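You operate a simulated robot arm through the tools that you are given. There is no shell and no other tool.

The job below is to be done with a simulated two-armed robot. You get a single attempt, and the scene is never put back.

## Task
Wax the middle of the beech board's top.
Fine: lay the lid beside the tin; pad back on its mat, lid back on the tin. A coat counts when it lies all over at full strength: go over it till it gets no stronger.

Only the result counts: the job must be done as asked and must still hold three seconds after the hand-in. Knocking over, shifting, dropping, spilling or breaking anything else fails it. Lids that push on must go on centred and level and be pressed home; caps that screw on are set level and turned clockwise until they are tight.

## Robot
Two 7-joint arms with two-finger parallel grippers on one trunk that stands fixed in place. Base frame: the origin is at the foot of the trunk, x ahead of it, y to its left, z up; the work surface is at about z = 0.9. Units: m, degrees, N and s.
The left shoulder is at [0.062, 0.195, 1.204], the right one opposite. With the tool pointing down near the work surface each hand reaches from about 0.28 to 0.7 m from the base axis, measured 20 degrees to its own side. Payload 1.57 kg a hand.
Tool frame (each hand has its own): the origin (TCP) lies between the finger pads and is the grasp point; the fingertips stand 0.03 m ahead of it; z points along the fingers, y is the line along which they close. The gripper opens to 0.11 m. The fingers are 0.024 m wide and 0.012 m thick; the gripper's body (0.048 by 0.112 m) begins 0.078 m behind the TCP.
Orientation is that of the tool frame in the base frame, as a unit quaternion [x, y, z, w]. With the fingers straight down and closing along the base's y, the tool's x points along the base's -x, its y along +y and its z along -z.

## Interface
- The arms move only by the tool servo_tool. It takes "left_increments", "right_increments" or both (then of equal length, played together; a hand with none holds still); each is a list of rows, each a list of 7 numbers: the shift along the base's x, y, z in m, then the turn, a rotation vector about the base's x, y, z in degrees, then the closure, from 0 (fully open) to 1 (shut). In form: [[x, y, z, wx, wy, wz, hand], ...]. A call has 1 to 20 rows; each row is the pose to reach, as a shift and turn from the pose commanded when the call began. Each row takes 0.2 s and may step no farther than 0.05 m and 8.6 degrees from the row before; otherwise, or with a gripper value out of range, the whole call is refused. Where a pose cannot be reached the arm comes as near as it can. A force on the tool above 40 N (or 10 N above the force at the start of the call, whichever is more), or a blocked arm, ends the call early, and 0.2 s more pass. The fingers move at their own pace (about 0.072 m/s each) and stop on an object; they squeeze with about 23 N. The grip force told is the motor's: it shows also when the fingers shut on nothing. Time passes only in rows, and 0.2 s behind the last, so rows that repeat a pose let the fingers close. The reply holds the time, the measured pose of the TCP, the force on the tool along the base axes, the opening and the grip force, in the units named above and with some noise, with the torque about the TCP (base axes, N m) and any sound that the robot's microphone picked up.
- Cameras (640 x 400 px; columns grow to the right, rows downward): "scene" is now at [0.09, -0.0419, 1.7753]; the picture's right is [-0.54, -0.84, -0.00], its down [-0.72, 0.46, -0.52] and it looks along [0.43, -0.28, -0.86] (base axes); focal length 351 px, centre (320, 200). "left" rides on the left gripper at [0.07, -0.016, -0.141] in its tool frame; the picture's right is [0.23, 0.97, 0.00], its down [-0.85, 0.20, -0.48] and it looks along [-0.47, 0.11, 0.88] (tool axes); focal length 222 px, centre (320, 200). "right" rides on the right gripper at [0.07, 0.016, -0.141] in its tool frame; the picture's right is [-0.23, 0.97, 0.00], its down [-0.85, -0.20, -0.48] and it looks along [-0.47, -0.11, 0.88] (tool axes); focal length 222 px, centre (320, 200). There is no depth. A picture from a camera that has moved, and an enlarged one, comes with that camera's place and axes in the base frame and with its lens.
- snapshot(camera): a new picture of that camera. It takes no simulated time.
- lift_body(by): slides the trunk up (or, below 0, down) by that many m; the arms and the scene camera ride with it, the base frame stays. It gives what a move gives, with no picture.
- aim_head(pan, tilt): turns the head with the scene camera to pan (to the left, within 86 degrees either way) and tilt (down, from -29 to 69), counted from straight ahead of the robot. It gives what a move gives.
- zoom(camera, box): a new picture of the part [left, top, right, bottom] of that camera's present view, enlarged. It takes no simulated time.
- sign_off(): hands the job in; it is judged then, once.

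Places have to be worked out from the pictures, the camera data and where the tool is seen. Open the grippers and draw the arms clear of the work before you hand the job in, unless the task says otherwise.

The tools are called by a JSON object that holds its "method" and its "body". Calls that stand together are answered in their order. servo_tool: Moves the arms, as the interface text tells. Its arguments: {"type":"object","properties":{"left_increments":{"type":"array"},"right_increments":{"type":"array"}},"required":[]} The other tools are called the same way: lift_body (by) slides the trunk up or down; aim_head (pan, tilt) turns the head that bears the scene camera; snapshot (camera) takes a picture; zoom (camera, box) takes an enlarged picture of a part of a camera's view; sign_off () hands the job in.

At the start:

```text
t: 0.0
left_eef_pos: [0.4482, -0.054, 1.2263]
left_orientation: [0.0, 1.0, 0.001, -0.001]
left_force: [-0.1, -0.9, 0.3]
left_torque: [0.02, -0.01, 0.01]
left_grip_width: 0.1098
left_gripper_force: 0.0
right_eef_pos: [0.398, -0.4818, 1.2317]
right_orientation: [0.0, 1.0, 0.0, -0.001]
right_force: [0.3, 0.3, -0.2]
right_torque: [0.0, 0.01, 0.01]
right_grip_width: 0.11
right_gripper_force: 0.1
trunk travel left (down, up): [-0.8, 0.19]
head pan, tilt: [-32.8, 58.7]
```

scene: 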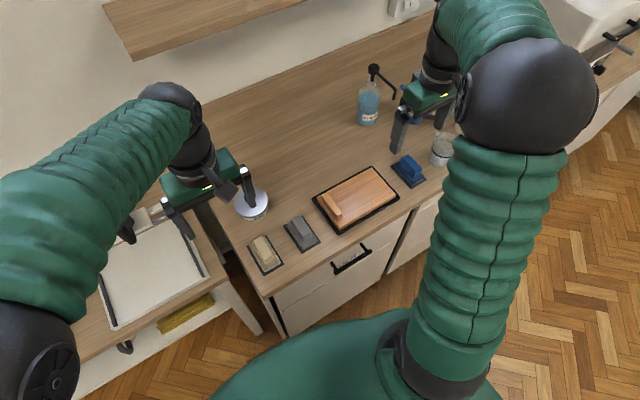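
right: 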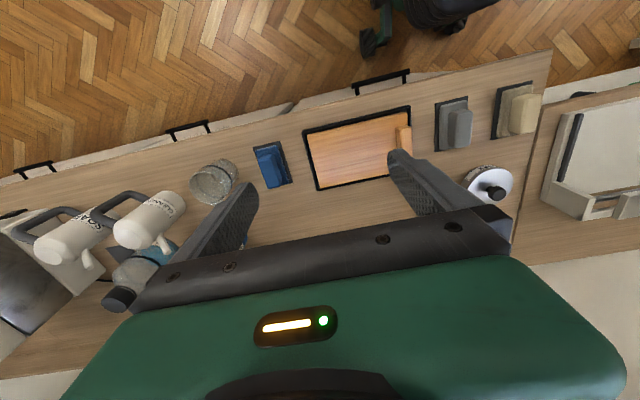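
left: 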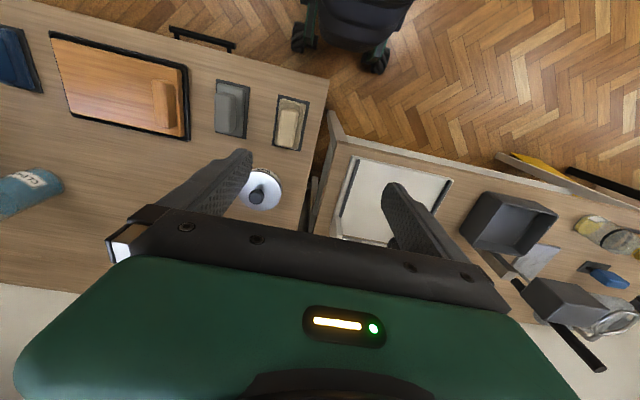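

I see a board on a dark mat, three pads on mats (blue, grey, cream) and a round tin with a knobbed lid. I'll zoom in to identify each item before moving.

{"method": "zoom", "body": {"camera": "scene", "box": [220, 140, 440, 280]}}

{"method": "zoom", "body": {"camera": "left", "box": [0, 20, 340, 230]}}

{"method": "zoom", "body": {"camera": "right", "box": [180, 50, 580, 250]}}

```text
2.86 times, centred on (330, 210) of scene
camera zoom: at [0.09, -0.0419, 1.7753], right [-0.54, -0.84, 0.0], down [-0.72, 0.46, -0.52], along [0.43, -0.28, -0.86], focal length 1002 px, centre (291, 171)
```

zoom: 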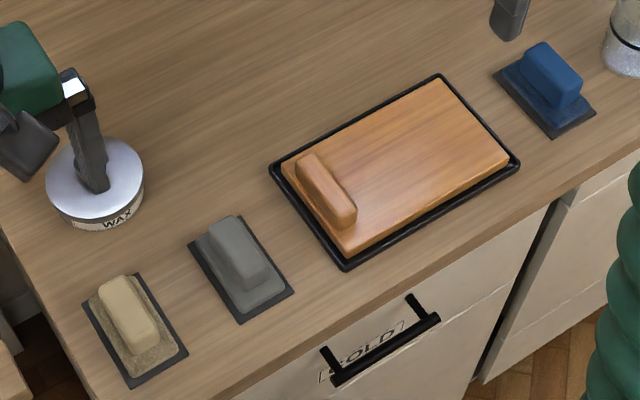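

```text
1.88 times, centred on (170, 125) of left
camera zoom: at [0.3782, -0.0702, 1.3678], right [-0.23, 0.97, 0.0], down [0.86, 0.2, 0.48], along [0.47, 0.11, -0.88], focal length 418 px, centre (602, 341)
```

zoom: 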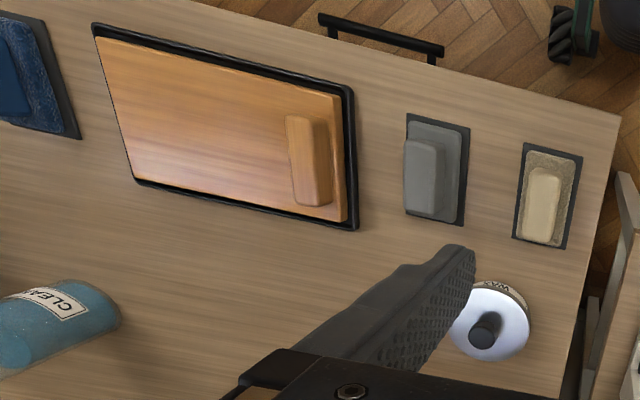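

```text
1.60 times, centred on (380, 150) of right
camera zoom: at [0.3284, -0.4653, 1.3732], right [0.23, 0.97, 0.0], down [0.86, -0.2, 0.48], along [0.47, -0.11, -0.88], focal length 355 px, centre (224, 280)
```

zoom: 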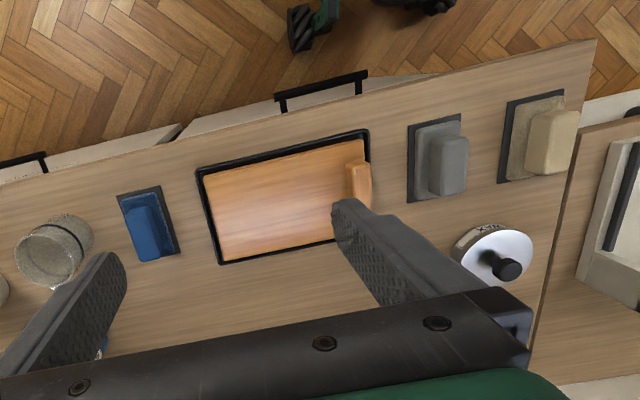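

The tin is labelled WAX; I need closer views of the pads, of the wooden block on the board and of the surroundings to tell which pad is for waxing.

{"method": "zoom", "body": {"camera": "scene", "box": [235, 180, 335, 280]}}

{"method": "zoom", "body": {"camera": "scene", "box": [300, 140, 440, 240]}}

{"method": "zoom", "body": {"camera": "left", "box": [200, 70, 320, 220]}}

{"method": "zoom", "body": {"camera": "left", "box": [320, 120, 640, 380]}}

{"method": "zoom", "body": {"camera": "right", "box": [0, 130, 300, 330]}}

```text
4.00 times, centred on (285, 230) of scene
camera zoom: at [0.09, -0.0419, 1.7753], right [-0.54, -0.84, 0.0], down [-0.72, 0.46, -0.52], along [0.43, -0.28, -0.86], focal length 1402 px, centre (460, 80)
```

zoom: 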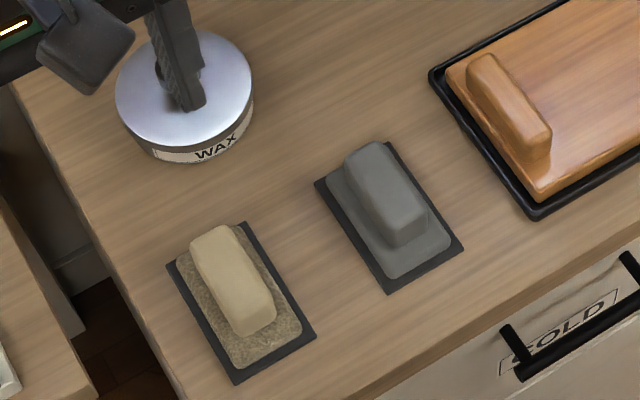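

```text
4.00 times, centred on (370, 190) of scene
camera zoom: at [0.09, -0.0419, 1.7753], right [-0.54, -0.84, 0.0], down [-0.72, 0.46, -0.52], along [0.43, -0.28, -0.86], focal length 1402 px, centre (120, 240)
```

zoom: 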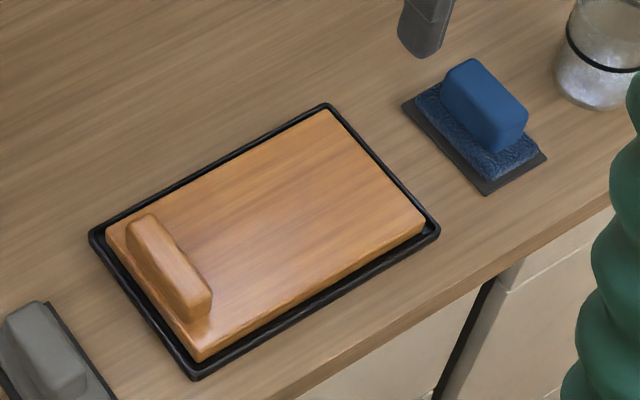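

```text
2.67 times, centred on (260, 145) of left
camera zoom: at [0.3782, -0.0702, 1.3678], right [-0.23, 0.97, 0.0], down [0.86, 0.2, 0.48], along [0.47, 0.11, -0.88], focal length 592 px, centre (480, 347)
```

zoom: 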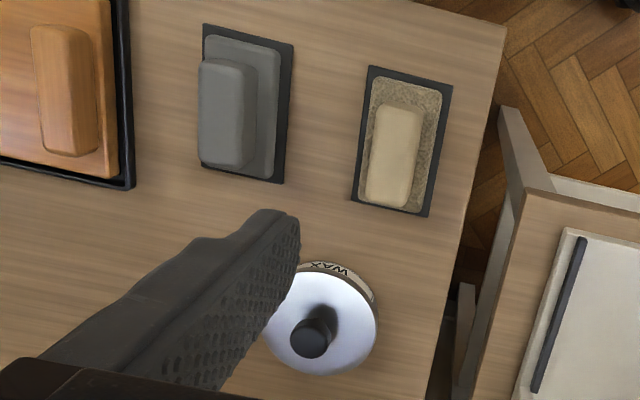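

```text
1.54 times, centred on (480, 250) of left
camera zoom: at [0.3782, -0.0702, 1.3678], right [-0.23, 0.97, 0.0], down [0.86, 0.2, 0.48], along [0.47, 0.11, -0.88], focal length 342 px, centre (74, 123)
```

zoom: 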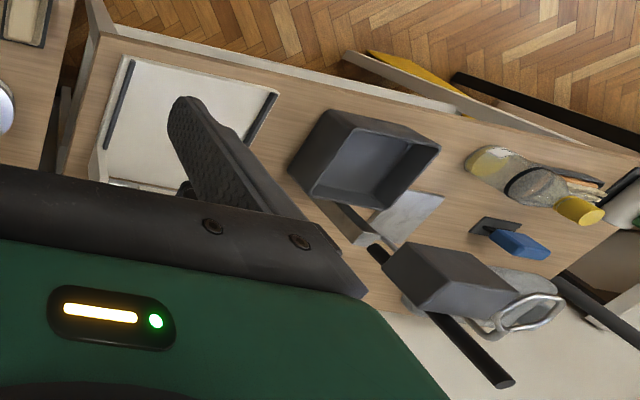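

```text
2.00 times, centred on (150, 230) of right
camera zoom: at [0.3284, -0.4653, 1.3732], right [0.23, 0.97, 0.0], down [0.86, -0.2, 0.48], along [0.47, -0.11, -0.88], focal length 444 px, centre (660, 140)
```

zoom: 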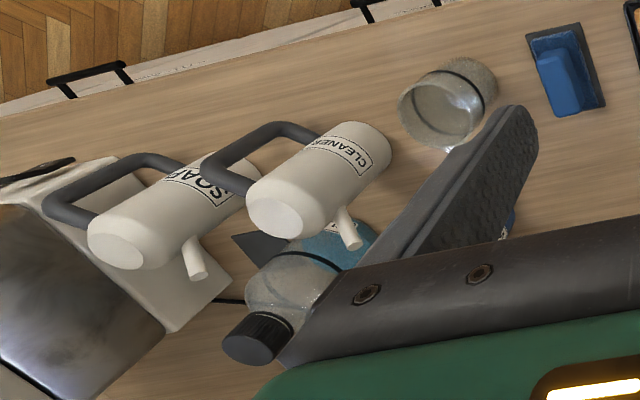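

From the scene view I estimate: tin (0.61,-0.15), grey pad (0.46,-0.22), cream pad (0.46,-0.11), board centre (0.47,-0.41), blue pad (0.47,-0.61). I'll lower both hands partway (well above the objects) so their cameras give a closer look at the pads.

{"method": "servo_tool", "body": {"left_increments": [[-0.01, -0.022, -0.03, 0, 0, 0, 0], [-0.02, -0.044, -0.06, 0, 0, 0, 0], [-0.03, -0.066, -0.09, 0, 0, 0, 0], [-0.04, -0.088, -0.12, 0, 0, 0, 0], [-0.05, -0.11, -0.15, 0, 0, 0, 0], [-0.06, -0.134, -0.176, 0, 0, 0, 0]], "right_increments": [[0, -0.02, -0.03, 0, 0, 0, 0], [0, -0.04, -0.06, 0, 0, 0, 0], [0, -0.06, -0.09, 0, 0, 0, 0], [0, -0.08, -0.12, 0, 0, 0, 0], [0, -0.1, -0.15, 0, 0, 0, 0], [0, -0.12, -0.176, 0, 0, 0, 0]]}}

```text
t: 1.1
left_eef_pos: [0.472, -0.1096, 1.192]
left_orientation: [-0.066, 0.994, -0.056, 0.072]
left_force: [0.3, -0.3, 0.1]
left_torque: [0.0, 0.01, 0.0]
left_grip_width: 0.1101
left_gripper_force: 0.0
right_eef_pos: [0.3957, -0.5645, 1.108]
right_orientation: [-0.001, 1.0, -0.002, -0.001]
right_force: [0.1, -0.2, 0.1]
right_torque: [-0.02, -0.02, 0.0]
right_grip_width: 0.1102
right_gripper_force: 0.1
trunk travel left (down, up): [-0.8, 0.19]
head pan, tilt: [-32.8, 58.7]
stopped in row 5 (left hand): the arm was blocked; the commanded pose is now the measured one
```

The left arm got blocked reaching across the body; it now sits slightly tilted. I'll look at all cameras before going on.

{"method": "snapshot", "body": {"camera": "scene"}}

{"method": "snapshot", "body": {"camera": "left"}}

{"method": "snapshot", "body": {"camera": "right"}}

```text
taken
camera scene: at [0.0915, -0.0431, 1.7757], right [-0.54, -0.84, 0.0], down [-0.72, 0.46, -0.52], along [0.43, -0.28, -0.86], focal length 351 px, centre (320, 200)
```

scene: 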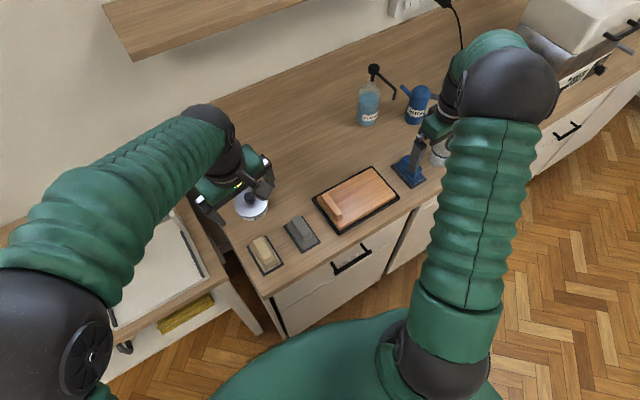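

```text
taken
camera left: at [0.3854, -0.1206, 1.3227], right [-0.35, 0.93, -0.15], down [0.74, 0.37, 0.56], along [0.57, 0.08, -0.81], focal length 222 px, centre (320, 200)
```

left: 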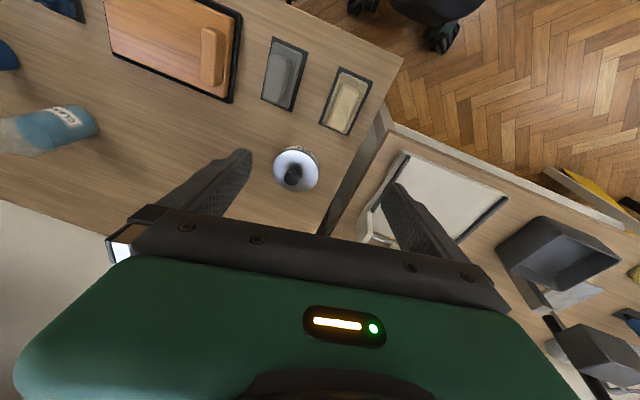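

```text
taken
camera right: at [0.3266, -0.5472, 1.2493], right [0.23, 0.97, 0.0], down [0.86, -0.2, 0.48], along [0.47, -0.11, -0.88], focal length 222 px, centre (320, 200)
```

right: 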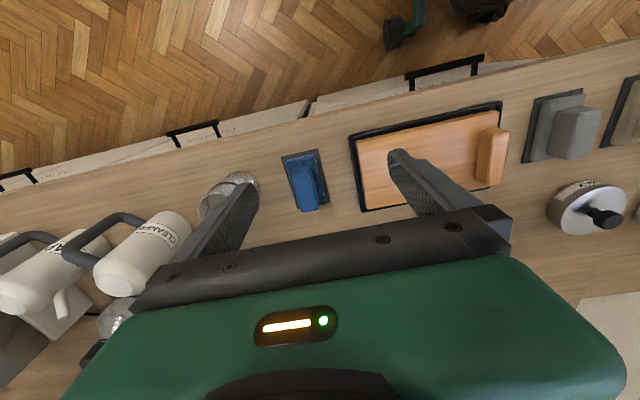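

Three pads are clear now, but their types are not yet certain. I'll draw the left arm well back to its own side, and bring the right hand over toward the grey/cream pads for a closer look.

{"method": "servo_tool", "body": {"left_increments": [[0, 0.04, 0.01, 0, 0, 0, 0], [-0.01, 0.08, 0.02, 0, 0, 0, 0], [-0.02, 0.12, 0.03, 0, 0, 0, 0], [-0.03, 0.16, 0.04, 0, 0, 0, 0], [-0.04, 0.2, 0.05, 0, 0, 0, 0], [-0.05, 0.24, 0.06, 0, 0, 0, 0], [-0.05, 0.28, 0.06, 0, 0, 0, 0], [-0.05, 0.32, 0.06, 0, 0, 0, 0]], "right_increments": [[0, 0.0, 0, 0, 0, 0, 0], [0, 0.0, 0, 0, 0, 0, 0], [0.0, 0.04, 0, 0, 0, 0, 0], [0.0, 0.08, 0, 0, 0, 0, 0], [0.0, 0.12, 0, 0, 0, 0, 0], [0.01, 0.16, 0, 0, 0, 0, 0], [0.01, 0.2, 0, 0, 0, 0, 0], [0.01, 0.24, 0, 0, 0, 0, 0]]}}

{"method": "snapshot", "body": {"camera": "right"}}

{"method": "snapshot", "body": {"camera": "scene"}}

```text
t: 2.9
left_eef_pos: [0.4174, 0.2085, 1.2456]
left_orientation: [-0.061, 0.994, -0.056, 0.067]
left_force: [-0.1, 0.6, -0.4]
left_torque: [-0.05, 0.03, 0.02]
left_grip_width: 0.1101
left_gripper_force: 0.1
right_eef_pos: [0.4032, -0.3215, 1.1113]
right_orientation: [0.0, 1.0, -0.003, 0.0]
right_force: [0.1, 0.2, 0.4]
right_torque: [-0.01, 0.0, 0.0]
right_grip_width: 0.1099
right_gripper_force: 0.0
trunk travel left (down, up): [-0.8, 0.19]
head pan, tilt: [-32.8, 58.7]
```

```text
taken
camera right: at [0.3325, -0.3038, 1.2509], right [0.23, 0.97, -0.01], down [0.85, -0.2, 0.48], along [0.47, -0.11, -0.88], focal length 222 px, centre (320, 200)
```

right: 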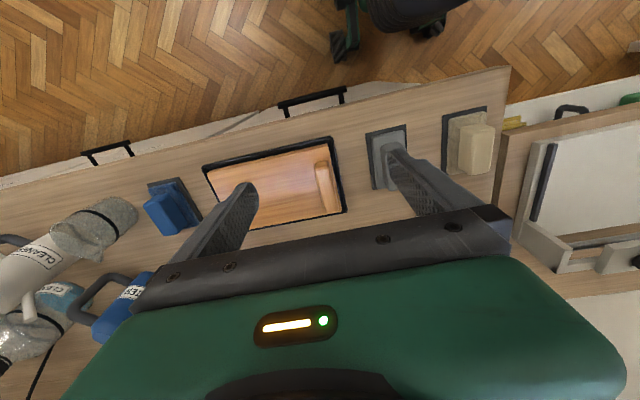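

```text
taken
camera scene: at [0.0896, -0.0343, 1.7755], right [-0.54, -0.84, 0.0], down [-0.72, 0.46, -0.52], along [0.44, -0.28, -0.85], focal length 351 px, centre (320, 200)
```

scene: 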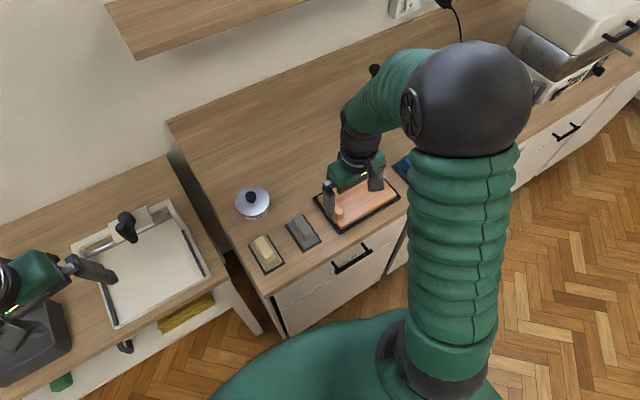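

The tin and the two near pads are now unobstructed in the scene view. I'll enlarge these areas to read texture and geometry.

{"method": "zoom", "body": {"camera": "scene", "box": [225, 170, 335, 280]}}

{"method": "zoom", "body": {"camera": "right", "box": [340, 90, 520, 210]}}

{"method": "zoom", "body": {"camera": "right", "box": [130, 130, 360, 250]}}

{"method": "zoom", "body": {"camera": "scene", "box": [240, 200, 320, 280]}}

```text
3.64 times, centred on (280, 225) of scene
camera zoom: at [0.0896, -0.0343, 1.7755], right [-0.54, -0.84, 0.0], down [-0.72, 0.46, -0.52], along [0.44, -0.28, -0.85], focal length 1275 px, centre (466, 109)
```

zoom: 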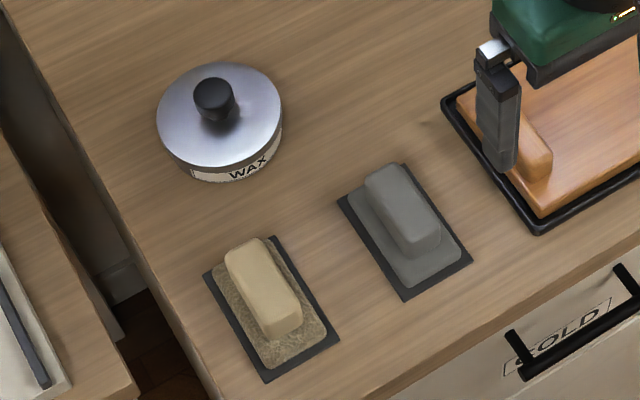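

```text
3.33 times, centred on (430, 150) of right
camera zoom: at [0.3325, -0.3038, 1.2509], right [0.23, 0.97, -0.01], down [0.85, -0.2, 0.48], along [0.47, -0.11, -0.88], focal length 740 px, centre (-47, 367)
```

zoom: 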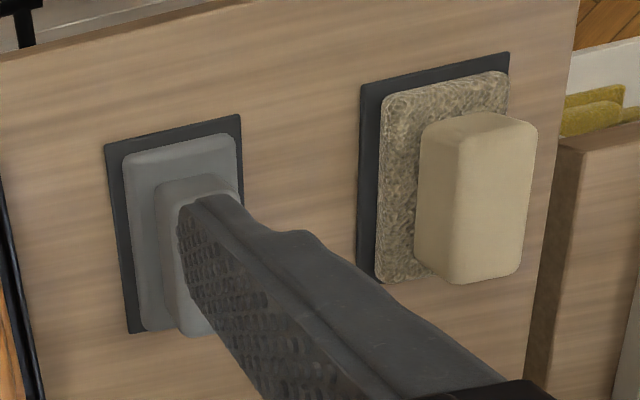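

```text
2.78 times, centred on (245, 190) of right
camera zoom: at [0.3325, -0.3038, 1.2509], right [0.23, 0.97, -0.01], down [0.85, -0.2, 0.48], along [0.47, -0.11, -0.88], focal length 618 px, centre (529, 228)
```

zoom: 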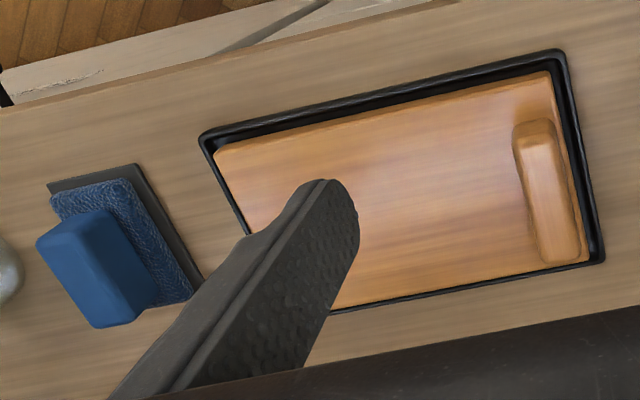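

```text
5.00 times, centred on (280, 240) of scene
camera zoom: at [0.0896, -0.0343, 1.7755], right [-0.54, -0.84, 0.0], down [-0.72, 0.46, -0.52], along [0.44, -0.28, -0.85], focal length 1753 px, centre (520, 0)
```

zoom: 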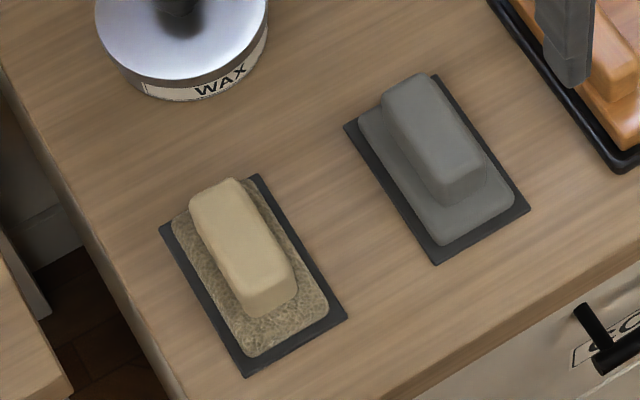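

Cream pad has a woolly/felt-looking sole, grey one is smooth, blue one is a scouring/terry texture. I'll bring the right hand camera nearly straight above the grey and cream pads for a sharper look.

{"method": "servo_tool", "body": {"right_increments": [[0.02, 0.03, -0.01, 0, 0, 0, 0], [0.04, 0.06, -0.02, 0, 0, 0, 0], [0.06, 0.09, -0.03, 0, 0, 0, 0], [0.08, 0.12, -0.04, 0, 0, 0, 0], [0.1, 0.15, -0.05, 0, 0, 0, 0]]}}

{"method": "snapshot", "body": {"camera": "right"}}

{"method": "zoom", "body": {"camera": "right", "box": [200, 40, 460, 200]}}

```text
t: 4.1
left_eef_pos: [0.4196, 0.2071, 1.2445]
left_orientation: [-0.059, 0.995, -0.055, 0.066]
left_force: [0.2, 0.8, -0.2]
left_torque: [0.01, 0.0, 0.01]
left_grip_width: 0.11
left_gripper_force: 0.0
right_eef_pos: [0.5052, -0.1738, 1.0592]
right_orientation: [-0.001, 1.0, -0.003, -0.001]
right_force: [0.8, -0.2, 0.3]
right_torque: [-0.02, 0.0, -0.01]
right_grip_width: 0.1097
right_gripper_force: 0.1
trunk travel left (down, up): [-0.8, 0.19]
head pan, tilt: [-32.8, 58.7]
```

```text
taken
camera right: at [0.4369, -0.156, 1.1993], right [0.23, 0.97, 0.0], down [0.86, -0.2, 0.48], along [0.47, -0.11, -0.88], focal length 222 px, centre (320, 200)
```

right: 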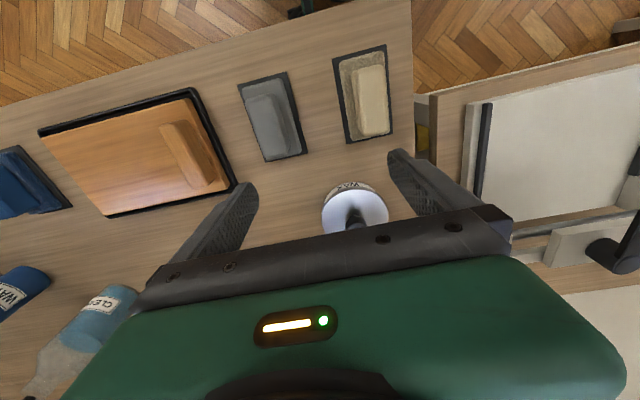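

```text
2.46 times, centred on (330, 120) of right
camera zoom: at [0.4369, -0.156, 1.1993], right [0.23, 0.97, 0.0], down [0.86, -0.2, 0.48], along [0.47, -0.11, -0.88], focal length 547 px, centre (295, 397)
```

zoom: 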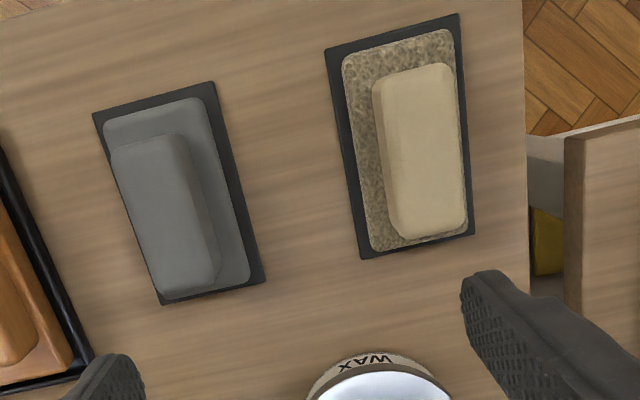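

The soles are still only about 80 px long, so I'll lower the hand a bit (fingers stay over the bare counter between pads and tin) to resolve the textures.

{"method": "servo_tool", "body": {"right_increments": [[0.01, -0.01, -0.02, 0, 0, 0, 0], [0.02, -0.02, -0.04, 0, 0, 0, 0], [0.025, -0.025, -0.06, 0, 0, 0, 0], [0.025, -0.025, -0.075, 0, 0, 0, 0]]}}

{"method": "snapshot", "body": {"camera": "right"}}

{"method": "zoom", "body": {"camera": "right", "box": [330, 0, 450, 100]}}

{"method": "zoom", "body": {"camera": "right", "box": [210, 20, 330, 120]}}

```text
t: 5.1
left_eef_pos: [0.4163, 0.2056, 1.2463]
left_orientation: [-0.059, 0.994, -0.055, 0.067]
left_force: [0.0, -0.4, 0.6]
left_torque: [0.02, -0.03, 0.03]
left_grip_width: 0.1099
left_gripper_force: 0.0
right_eef_pos: [0.5304, -0.1981, 0.9832]
right_orientation: [-0.001, 1.0, -0.002, 0.001]
right_force: [-0.4, -0.1, 0.0]
right_torque: [0.0, 0.0, 0.0]
right_grip_width: 0.1101
right_gripper_force: 0.1
trunk travel left (down, up): [-0.8, 0.19]
head pan, tilt: [-32.8, 58.7]
```

```text
taken
camera right: at [0.4602, -0.1807, 1.1236], right [0.23, 0.97, 0.0], down [0.85, -0.2, 0.48], along [0.47, -0.11, -0.88], focal length 222 px, centre (320, 200)
```

right: 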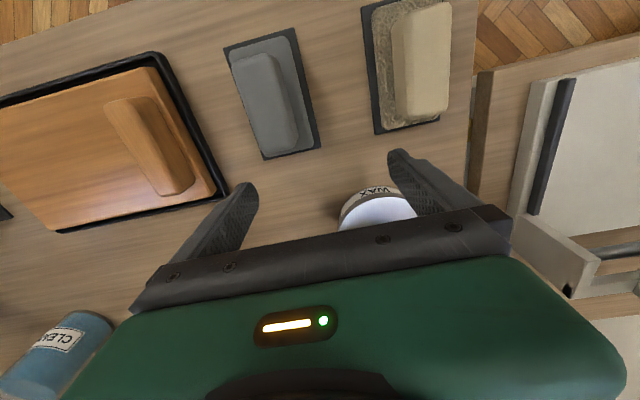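

```text
4.00 times, centred on (390, 50) of right
camera zoom: at [0.4602, -0.1807, 1.1236], right [0.23, 0.97, 0.0], down [0.85, -0.2, 0.48], along [0.47, -0.11, -0.88], focal length 888 px, centre (40, 800)
```

zoom: 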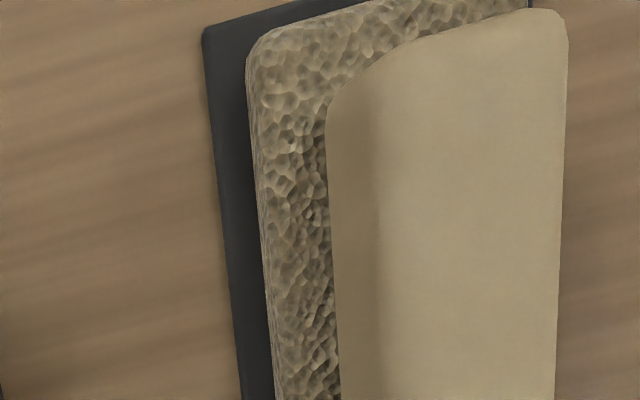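

```text
4.00 times, centred on (270, 70) of right
camera zoom: at [0.4602, -0.1807, 1.1236], right [0.23, 0.97, 0.0], down [0.85, -0.2, 0.48], along [0.47, -0.11, -0.88], focal length 888 px, centre (520, 720)
```

zoom: 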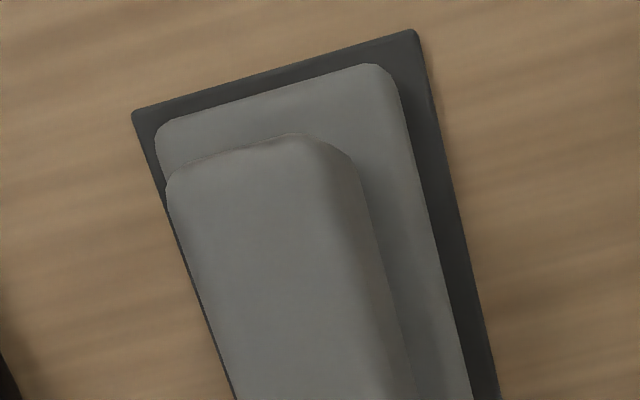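

The cream sole is pebbly like foam/wool, grey is perfectly smooth. I'll lift clear and look closely at the blue pad and the board from the right hand camera for comparison before choosing.

{"method": "servo_tool", "body": {"right_increments": [[-0.01, 0, 0.04, 0, 0, 0, 0], [-0.03, -0.02, 0.08, 0, 0, 0, 0], [-0.05, -0.06, 0.1, 0, 0, 0, 0], [-0.07, -0.1, 0.1, 0, 0, 0, 0], [-0.09, -0.14, 0.1, 0, 0, 0, 0], [-0.11, -0.18, 0.1, 0, 0, 0, 0], [-0.12, -0.22, 0.1, 0, 0, 0, 0], [-0.13, -0.26, 0.1, 0, 0, 0, 0], [-0.14, -0.3, 0.1, 0, 0, 0, 0], [-0.14, -0.34, 0.1, 0, 0, 0, 0], [-0.14, -0.37, 0.08, 0, 0, 0, 0], [-0.14, -0.37, 0.05, 0, 0, 0, 0]]}}

{"method": "snapshot", "body": {"camera": "right"}}

{"method": "zoom", "body": {"camera": "right", "box": [240, 90, 400, 220]}}

{"method": "snapshot", "body": {"camera": "scene"}}

```text
t: 7.7
left_eef_pos: [0.4179, 0.2038, 1.2466]
left_orientation: [-0.06, 0.994, -0.054, 0.067]
left_force: [-0.3, -1.5, -0.7]
left_torque: [0.01, 0.02, 0.01]
left_grip_width: 0.1101
left_gripper_force: 0.2
right_eef_pos: [0.3908, -0.5706, 1.0339]
right_orientation: [0.0, 1.0, -0.002, 0.0]
right_force: [-1.3, -0.7, -0.3]
right_torque: [0.03, 0.0, -0.03]
right_grip_width: 0.1102
right_gripper_force: 0.1
trunk travel left (down, up): [-0.8, 0.19]
head pan, tilt: [-32.8, 58.7]
```

```text
taken
camera right: at [0.3212, -0.5533, 1.1738], right [0.23, 0.97, 0.0], down [0.85, -0.2, 0.48], along [0.47, -0.11, -0.88], focal length 222 px, centre (320, 200)
```

right: 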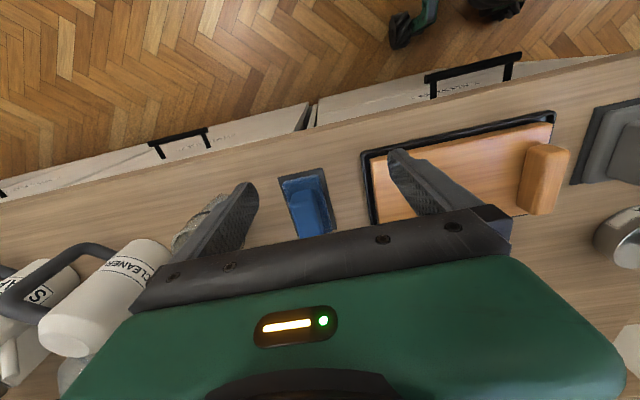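

```text
3.08 times, centred on (320, 155) of right
camera zoom: at [0.3212, -0.5533, 1.1738], right [0.23, 0.97, 0.0], down [0.85, -0.2, 0.48], along [0.47, -0.11, -0.88], focal length 684 px, centre (320, 338)
```

zoom: 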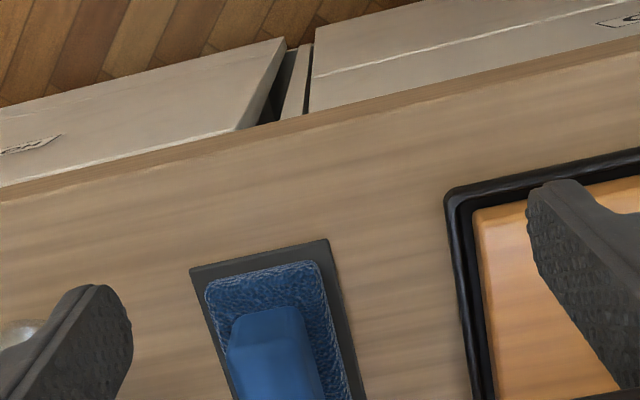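

```text
taken
camera scene: at [0.0904, -0.0428, 1.7753], right [-0.54, -0.84, 0.0], down [-0.72, 0.46, -0.52], along [0.43, -0.28, -0.86], focal length 351 px, centre (320, 200)
```

scene: 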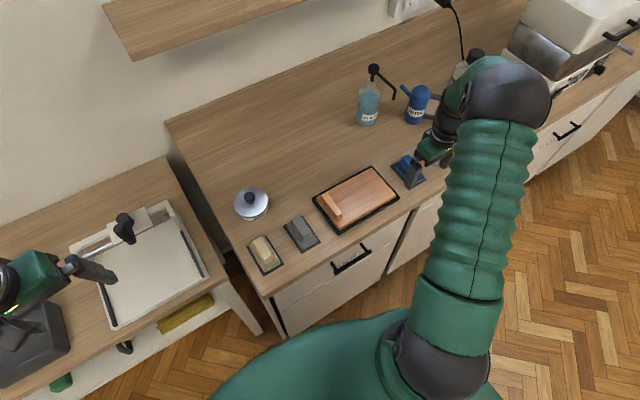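

The blue pad looks like a scourer/terry wash pad sitting next to water and cleaner bottles. I'll turn the head to look around at the left table and the whole counter for further cues.

{"method": "aim_head", "body": {"pan": 20, "tilt": 50}}

{"method": "snapshot", "body": {"camera": "scene"}}

{"method": "aim_head", "body": {"pan": -50, "tilt": 40}}

{"method": "snapshot", "body": {"camera": "scene"}}

{"method": "aim_head", "body": {"pan": -20, "tilt": 58}}

{"method": "snapshot", "body": {"camera": "scene"}}

```text
t: 8.9
left_eef_pos: [0.4164, 0.2044, 1.2464]
left_orientation: [-0.06, 0.994, -0.054, 0.067]
left_force: [-0.6, -1.0, -0.1]
left_torque: [0.01, 0.02, 0.01]
left_grip_width: 0.11
left_gripper_force: 0.0
right_eef_pos: [0.3902, -0.569, 1.035]
right_orientation: [0.0, 1.0, -0.002, 0.0]
right_force: [0.7, 0.5, -0.2]
right_torque: [0.05, 0.03, -0.04]
right_grip_width: 0.1101
right_gripper_force: 0.1
trunk travel left (down, up): [-0.8, 0.19]
head pan, tilt: [20.0, 50.0]
```

```text
taken
camera scene: at [0.1049, 0.0222, 1.7865], right [0.34, -0.94, 0.0], down [-0.72, -0.26, -0.64], along [0.6, 0.22, -0.77], focal length 351 px, centre (320, 200)
```

scene: 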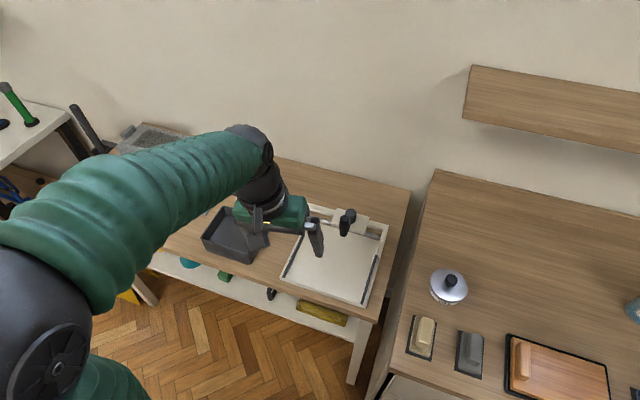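

```text
t: 10.3
left_eef_pos: [0.4156, 0.2048, 1.2466]
left_orientation: [-0.06, 0.994, -0.055, 0.067]
left_force: [0.5, -0.3, -0.5]
left_torque: [0.02, 0.03, -0.01]
left_grip_width: 0.1101
left_gripper_force: 0.0
right_eef_pos: [0.3902, -0.5692, 1.0334]
right_orientation: [0.001, 1.0, -0.001, 0.0]
right_force: [-0.7, 0.0, -0.1]
right_torque: [-0.01, 0.0, -0.05]
right_grip_width: 0.1101
right_gripper_force: 0.2
trunk travel left (down, up): [-0.8, 0.19]
head pan, tilt: [-50.0, 40.0]
```

```text
taken
camera scene: at [0.0872, -0.0694, 1.8006], right [-0.77, -0.64, 0.0], down [-0.41, 0.49, -0.76], along [0.49, -0.59, -0.64], focal length 351 px, centre (320, 200)
```

scene: 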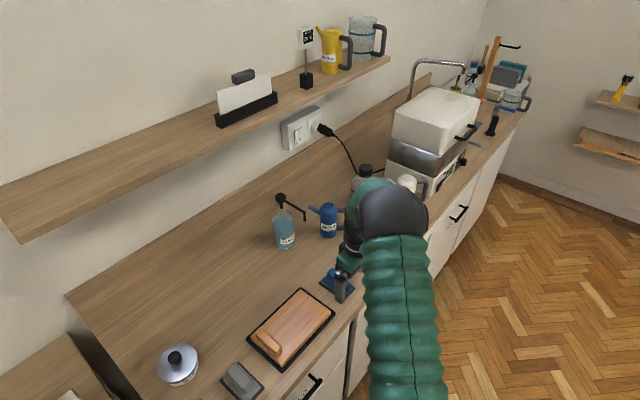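

```text
t: 11.3
left_eef_pos: [0.4158, 0.2049, 1.2455]
left_orientation: [-0.059, 0.995, -0.054, 0.067]
left_force: [0.7, 0.6, -0.2]
left_torque: [0.01, -0.01, 0.0]
left_grip_width: 0.1099
left_gripper_force: 0.1
right_eef_pos: [0.3902, -0.569, 1.0341]
right_orientation: [0.0, 1.0, -0.002, 0.001]
right_force: [0.2, -0.4, 0.7]
right_torque: [0.0, -0.02, 0.03]
right_grip_width: 0.1101
right_gripper_force: 0.1
trunk travel left (down, up): [-0.8, 0.19]
head pan, tilt: [-20.0, 58.0]
```

```text
taken
camera scene: at [0.097, -0.0278, 1.7763], right [-0.34, -0.94, 0.0], down [-0.8, 0.29, -0.53], along [0.5, -0.18, -0.85], focal length 351 px, centre (320, 200)
```

scene: 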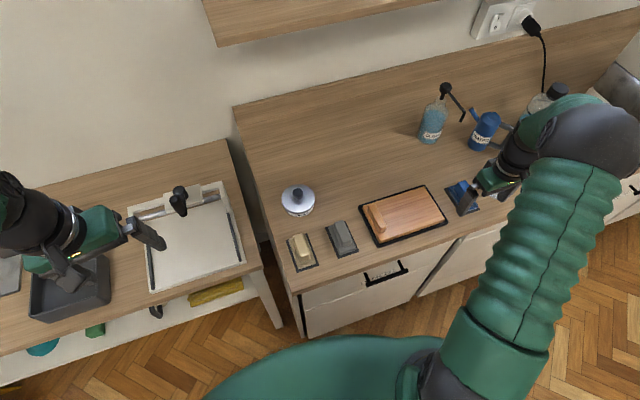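

There's a white card in a stand on the shelf that might carry instructions, and other items up there. I'll aim the head at the shelf and zoom.

{"method": "aim_head", "body": {"pan": -40, "tilt": 20}}

{"method": "snapshot", "body": {"camera": "scene"}}

{"method": "zoom", "body": {"camera": "scene", "box": [220, 120, 420, 240]}}

```text
t: 12.3
left_eef_pos: [0.4178, 0.2045, 1.2463]
left_orientation: [-0.06, 0.994, -0.054, 0.067]
left_force: [0.2, 0.2, -0.4]
left_torque: [-0.02, 0.01, 0.0]
left_grip_width: 0.1099
left_gripper_force: 0.1
right_eef_pos: [0.3914, -0.5699, 1.034]
right_orientation: [-0.001, 1.0, -0.002, -0.001]
right_force: [0.4, 0.0, 0.5]
right_torque: [-0.01, -0.01, 0.0]
right_grip_width: 0.11
right_gripper_force: 0.1
trunk travel left (down, up): [-0.8, 0.19]
head pan, tilt: [-40.0, 20.0]
```

```text
taken
camera scene: at [0.1039, -0.0641, 1.8319], right [-0.64, -0.77, 0.0], down [-0.26, 0.22, -0.94], along [0.72, -0.6, -0.34], focal length 351 px, centre (320, 200)
```

scene: 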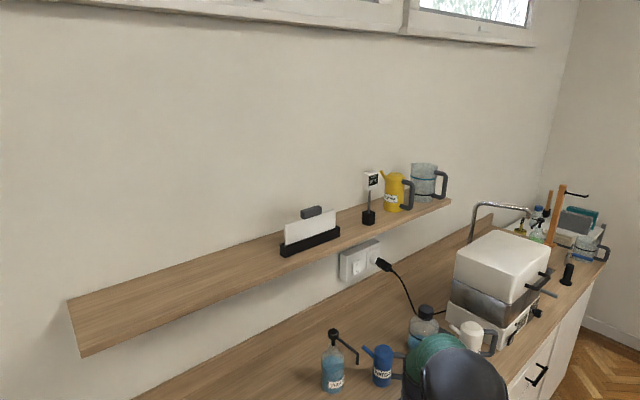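

```text
3.20 times, centred on (320, 180) of scene
camera zoom: at [0.1039, -0.0641, 1.8319], right [-0.64, -0.77, 0.0], down [-0.26, 0.22, -0.94], along [0.72, -0.6, -0.34], focal length 1122 px, centre (320, 264)
```

zoom: 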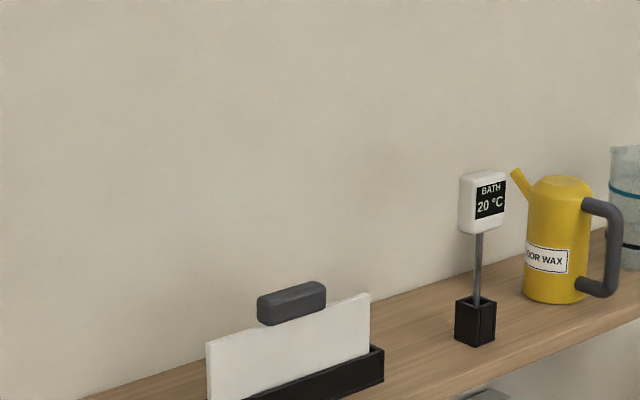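

Nothing instructive up there (a FLOOR WAX can, thermometer, scraper). Enlarged pictures seem to be re-rendered sharply, so I'll aim the head at the pads again and zoom much harder at their soles.

{"method": "aim_head", "body": {"pan": -20, "tilt": 58}}

{"method": "zoom", "body": {"camera": "scene", "box": [284, 230, 324, 270]}}

{"method": "zoom", "body": {"camera": "scene", "box": [322, 216, 362, 256]}}

{"method": "zoom", "body": {"camera": "scene", "box": [304, 252, 320, 268]}}

{"method": "zoom", "body": {"camera": "scene", "box": [342, 238, 358, 254]}}

{"method": "zoom", "body": {"camera": "scene", "box": [440, 175, 490, 215]}}

```text
t: 13.3
left_eef_pos: [0.4166, 0.2042, 1.2468]
left_orientation: [-0.06, 0.994, -0.055, 0.068]
left_force: [0.3, -0.3, -0.2]
left_torque: [-0.03, 0.01, 0.01]
left_grip_width: 0.1101
left_gripper_force: 0.0
right_eef_pos: [0.3907, -0.57, 1.0339]
right_orientation: [0.0, 1.0, -0.002, 0.001]
right_force: [0.1, -0.3, 0.3]
right_torque: [-0.02, 0.0, -0.02]
right_grip_width: 0.1098
right_gripper_force: 0.1
trunk travel left (down, up): [-0.8, 0.19]
head pan, tilt: [-20.0, 58.0]
```

```text
10.00 times, centred on (304, 250) of scene
camera zoom: at [0.0971, -0.0278, 1.7763], right [-0.34, -0.94, 0.0], down [-0.8, 0.29, -0.53], along [0.5, -0.18, -0.85], focal length 3506 px, centre (480, -300)
```

zoom: 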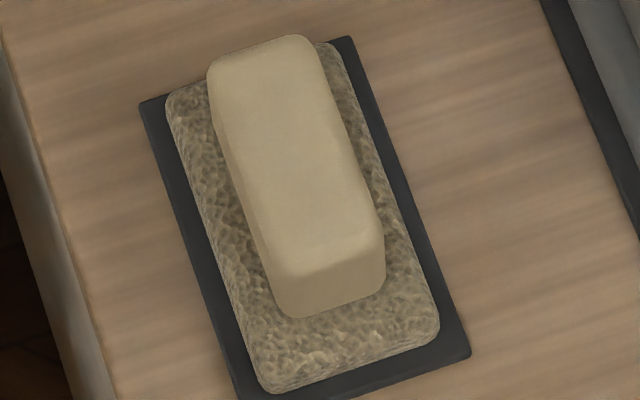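

```text
10.00 times, centred on (342, 236) of scene
camera zoom: at [0.0971, -0.0278, 1.7763], right [-0.34, -0.94, 0.0], down [-0.8, 0.29, -0.53], along [0.5, -0.18, -0.85], focal length 3506 px, centre (100, -160)
```

zoom: 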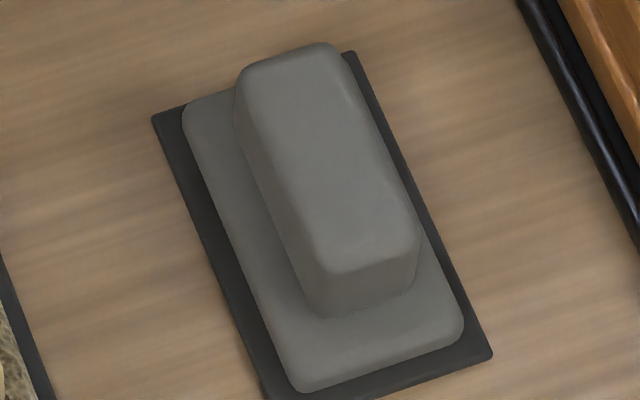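

```text
16.00 times, centred on (312, 260) of scene
camera zoom: at [0.0971, -0.0278, 1.7763], right [-0.34, -0.94, 0.0], down [-0.8, 0.29, -0.53], along [0.5, -0.18, -0.85], focal length 5610 px, centre (448, -760)
```

zoom: 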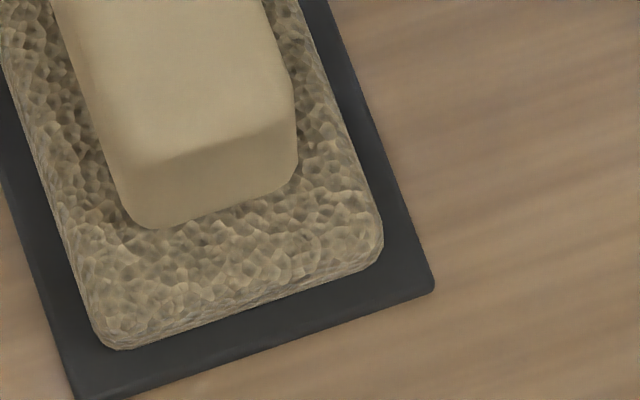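

```text
16.00 times, centred on (350, 246) of scene
camera zoom: at [0.0971, -0.0278, 1.7763], right [-0.34, -0.94, 0.0], down [-0.8, 0.29, -0.53], along [0.5, -0.18, -0.85], focal length 5610 px, centre (-160, -536)
```

zoom: 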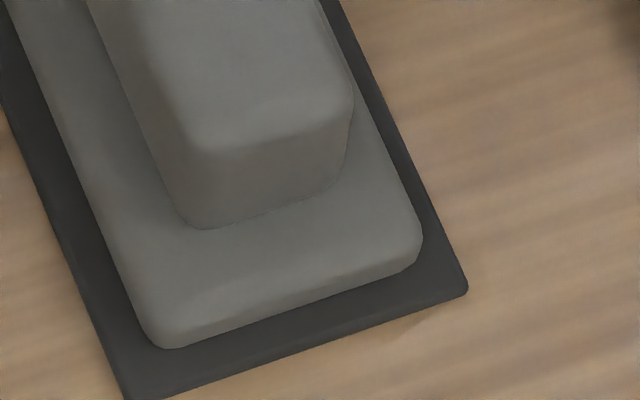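

```text
10.00 times, centred on (465, 195) of scene
camera zoom: at [0.0971, -0.0278, 1.7763], right [-0.34, -0.94, 0.0], down [-0.8, 0.29, -0.53], along [0.5, -0.18, -0.85], focal length 3506 px, centre (-1130, 250)
```

zoom: 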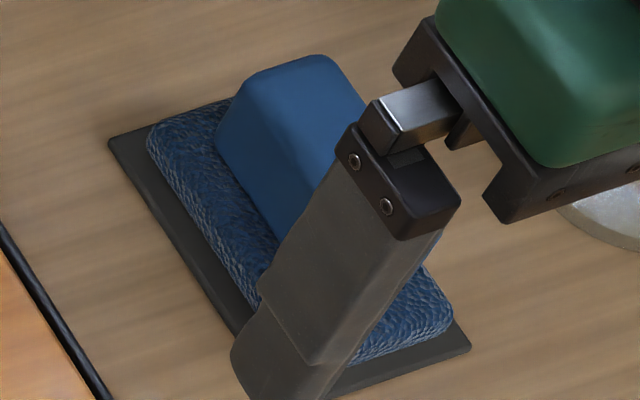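

Zooms show a fleecy/pebbly cream sole, a coarser nap on blue and smooth grey. Before settling it, I'll measure the tin and its knob with tight zooms, since opening it is needed anyway.

{"method": "zoom", "body": {"camera": "scene", "box": [268, 170, 332, 230]}}

{"method": "zoom", "body": {"camera": "scene", "box": [350, 175, 460, 255]}}

```text
6.67 times, centred on (300, 200) of scene
camera zoom: at [0.0971, -0.0278, 1.7763], right [-0.34, -0.94, 0.0], down [-0.8, 0.29, -0.53], along [0.5, -0.18, -0.85], focal length 2338 px, centre (453, 200)
```

zoom: 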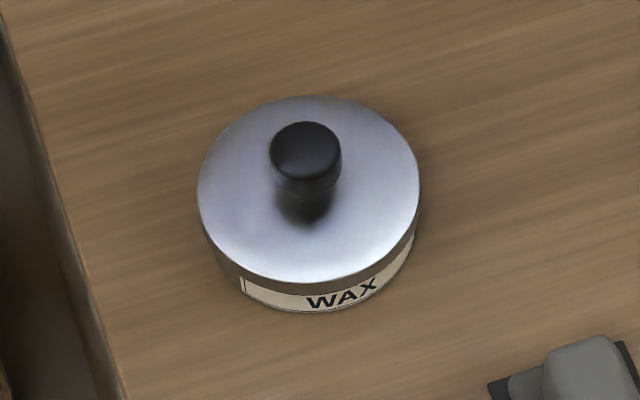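

```text
5.00 times, centred on (405, 215) of scene
camera zoom: at [0.0971, -0.0278, 1.7763], right [-0.34, -0.94, 0.0], down [-0.8, 0.29, -0.53], along [0.5, -0.18, -0.85], focal length 1753 px, centre (-105, 125)
```

zoom: 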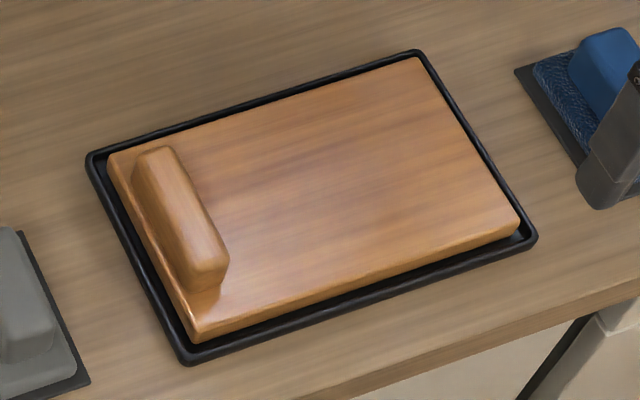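

My measurements: counter z≈0.90; tin centre ≈(0.623,-0.153), lid top ≈0.925, knob ≈3 cm wide up to ≈0.956; cream pad centre ≈(0.469,-0.1125), grey ≈(0.470,-0.227), soles ≈90×46 mm aligned with x; board x 0.423–0.535, y −0.517…−0.315 with a raised block at y −0.318…−0.342. I move the right hand up and over the tin, hovering above the knob.

{"method": "servo_tool", "body": {"right_increments": [[0, 0, 0.04, 0, 0, 0, 0], [0, 0.01, 0.07, 0, 0, 0, 0], [0.02, 0.05, 0.07, 0, 0, 0, 0], [0.04, 0.09, 0.07, 0, 0, 0, 0], [0.06, 0.13, 0.07, 0, 0, 0, 0], [0.08, 0.17, 0.07, 0, 0, 0, 0], [0.1, 0.21, 0.07, 0, 0, 0, 0], [0.125, 0.25, 0.07, 0, 0, 0, 0], [0.15, 0.29, 0.07, 0, 0, 0, 0], [0.175, 0.33, 0.07, 0, 0, 0, 0], [0.2, 0.37, 0.07, 0, 0, 0, 0], [0.22, 0.4, 0.06, 0, 0, 0, 0], [0.233, 0.417, 0.04, 0, 0, 0, 0]]}}

{"method": "snapshot", "body": {"camera": "scene"}}

{"method": "snapshot", "body": {"camera": "right"}}

```text
t: 16.1
left_eef_pos: [0.4185, 0.2067, 1.2459]
left_orientation: [-0.059, 0.994, -0.055, 0.067]
left_force: [0.2, 0.7, -0.3]
left_torque: [-0.02, 0.01, 0.01]
left_grip_width: 0.1099
left_gripper_force: 0.1
right_eef_pos: [0.6237, -0.1531, 1.0734]
right_orientation: [0.0, 1.0, -0.003, 0.0]
right_force: [-0.8, -0.2, -0.2]
right_torque: [0.01, 0.04, -0.04]
right_grip_width: 0.1102
right_gripper_force: 0.1
trunk travel left (down, up): [-0.8, 0.19]
head pan, tilt: [-20.0, 58.0]
```

```text
taken
camera scene: at [0.1, -0.024, 1.7762], right [-0.34, -0.94, 0.0], down [-0.8, 0.29, -0.53], along [0.49, -0.18, -0.85], focal length 351 px, centre (320, 200)
```

scene: 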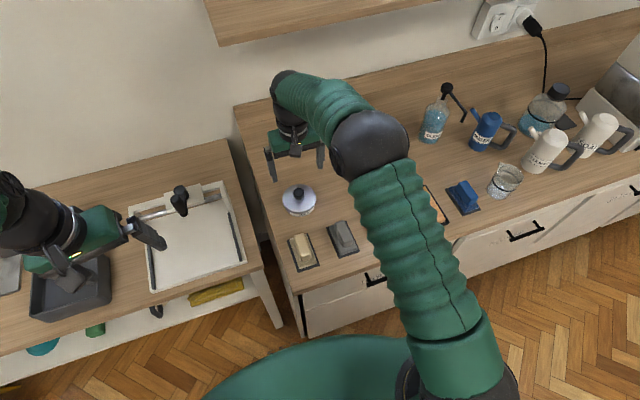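

```text
taken
camera right: at [0.5542, -0.1348, 1.2145], right [0.23, 0.97, 0.0], down [0.86, -0.2, 0.48], along [0.47, -0.11, -0.88], focal length 222 px, centre (320, 200)
```

right: 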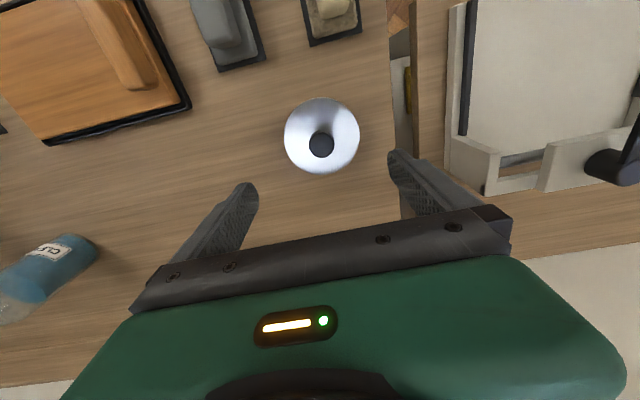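

The knob appears under the hand; I'll zoom the right camera to refine the knob centre.

{"method": "zoom", "body": {"camera": "right", "box": [270, 85, 370, 185]}}

{"method": "zoom", "body": {"camera": "scene", "box": [258, 140, 338, 230]}}

```text
4.00 times, centred on (320, 135) of right
camera zoom: at [0.5542, -0.1348, 1.2145], right [0.23, 0.97, 0.0], down [0.86, -0.2, 0.48], along [0.47, -0.11, -0.88], focal length 888 px, centre (320, 460)
```

zoom: 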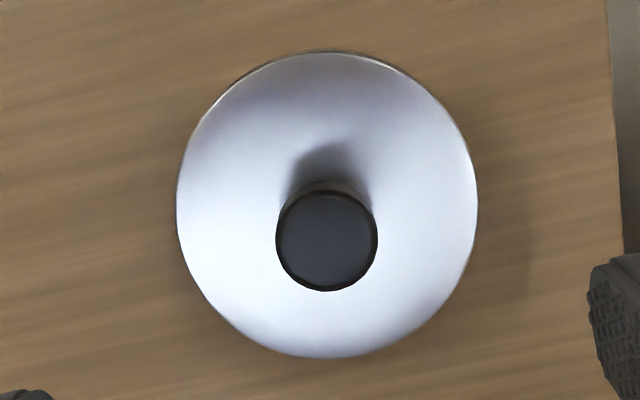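

```text
4.44 times, centred on (298, 185) of scene
camera zoom: at [0.1, -0.024, 1.7762], right [-0.34, -0.94, 0.0], down [-0.8, 0.29, -0.53], along [0.49, -0.18, -0.85], focal length 1558 px, centre (418, 267)
```

zoom: 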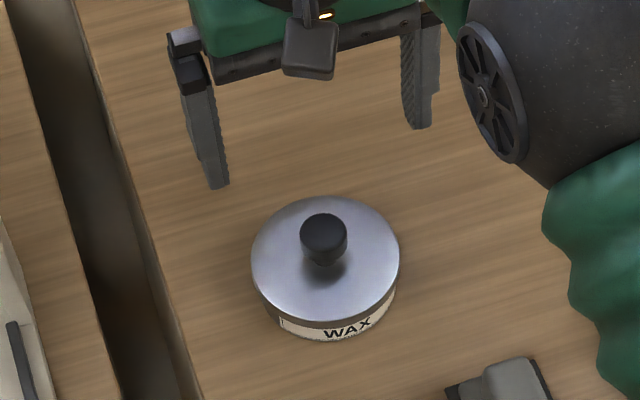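

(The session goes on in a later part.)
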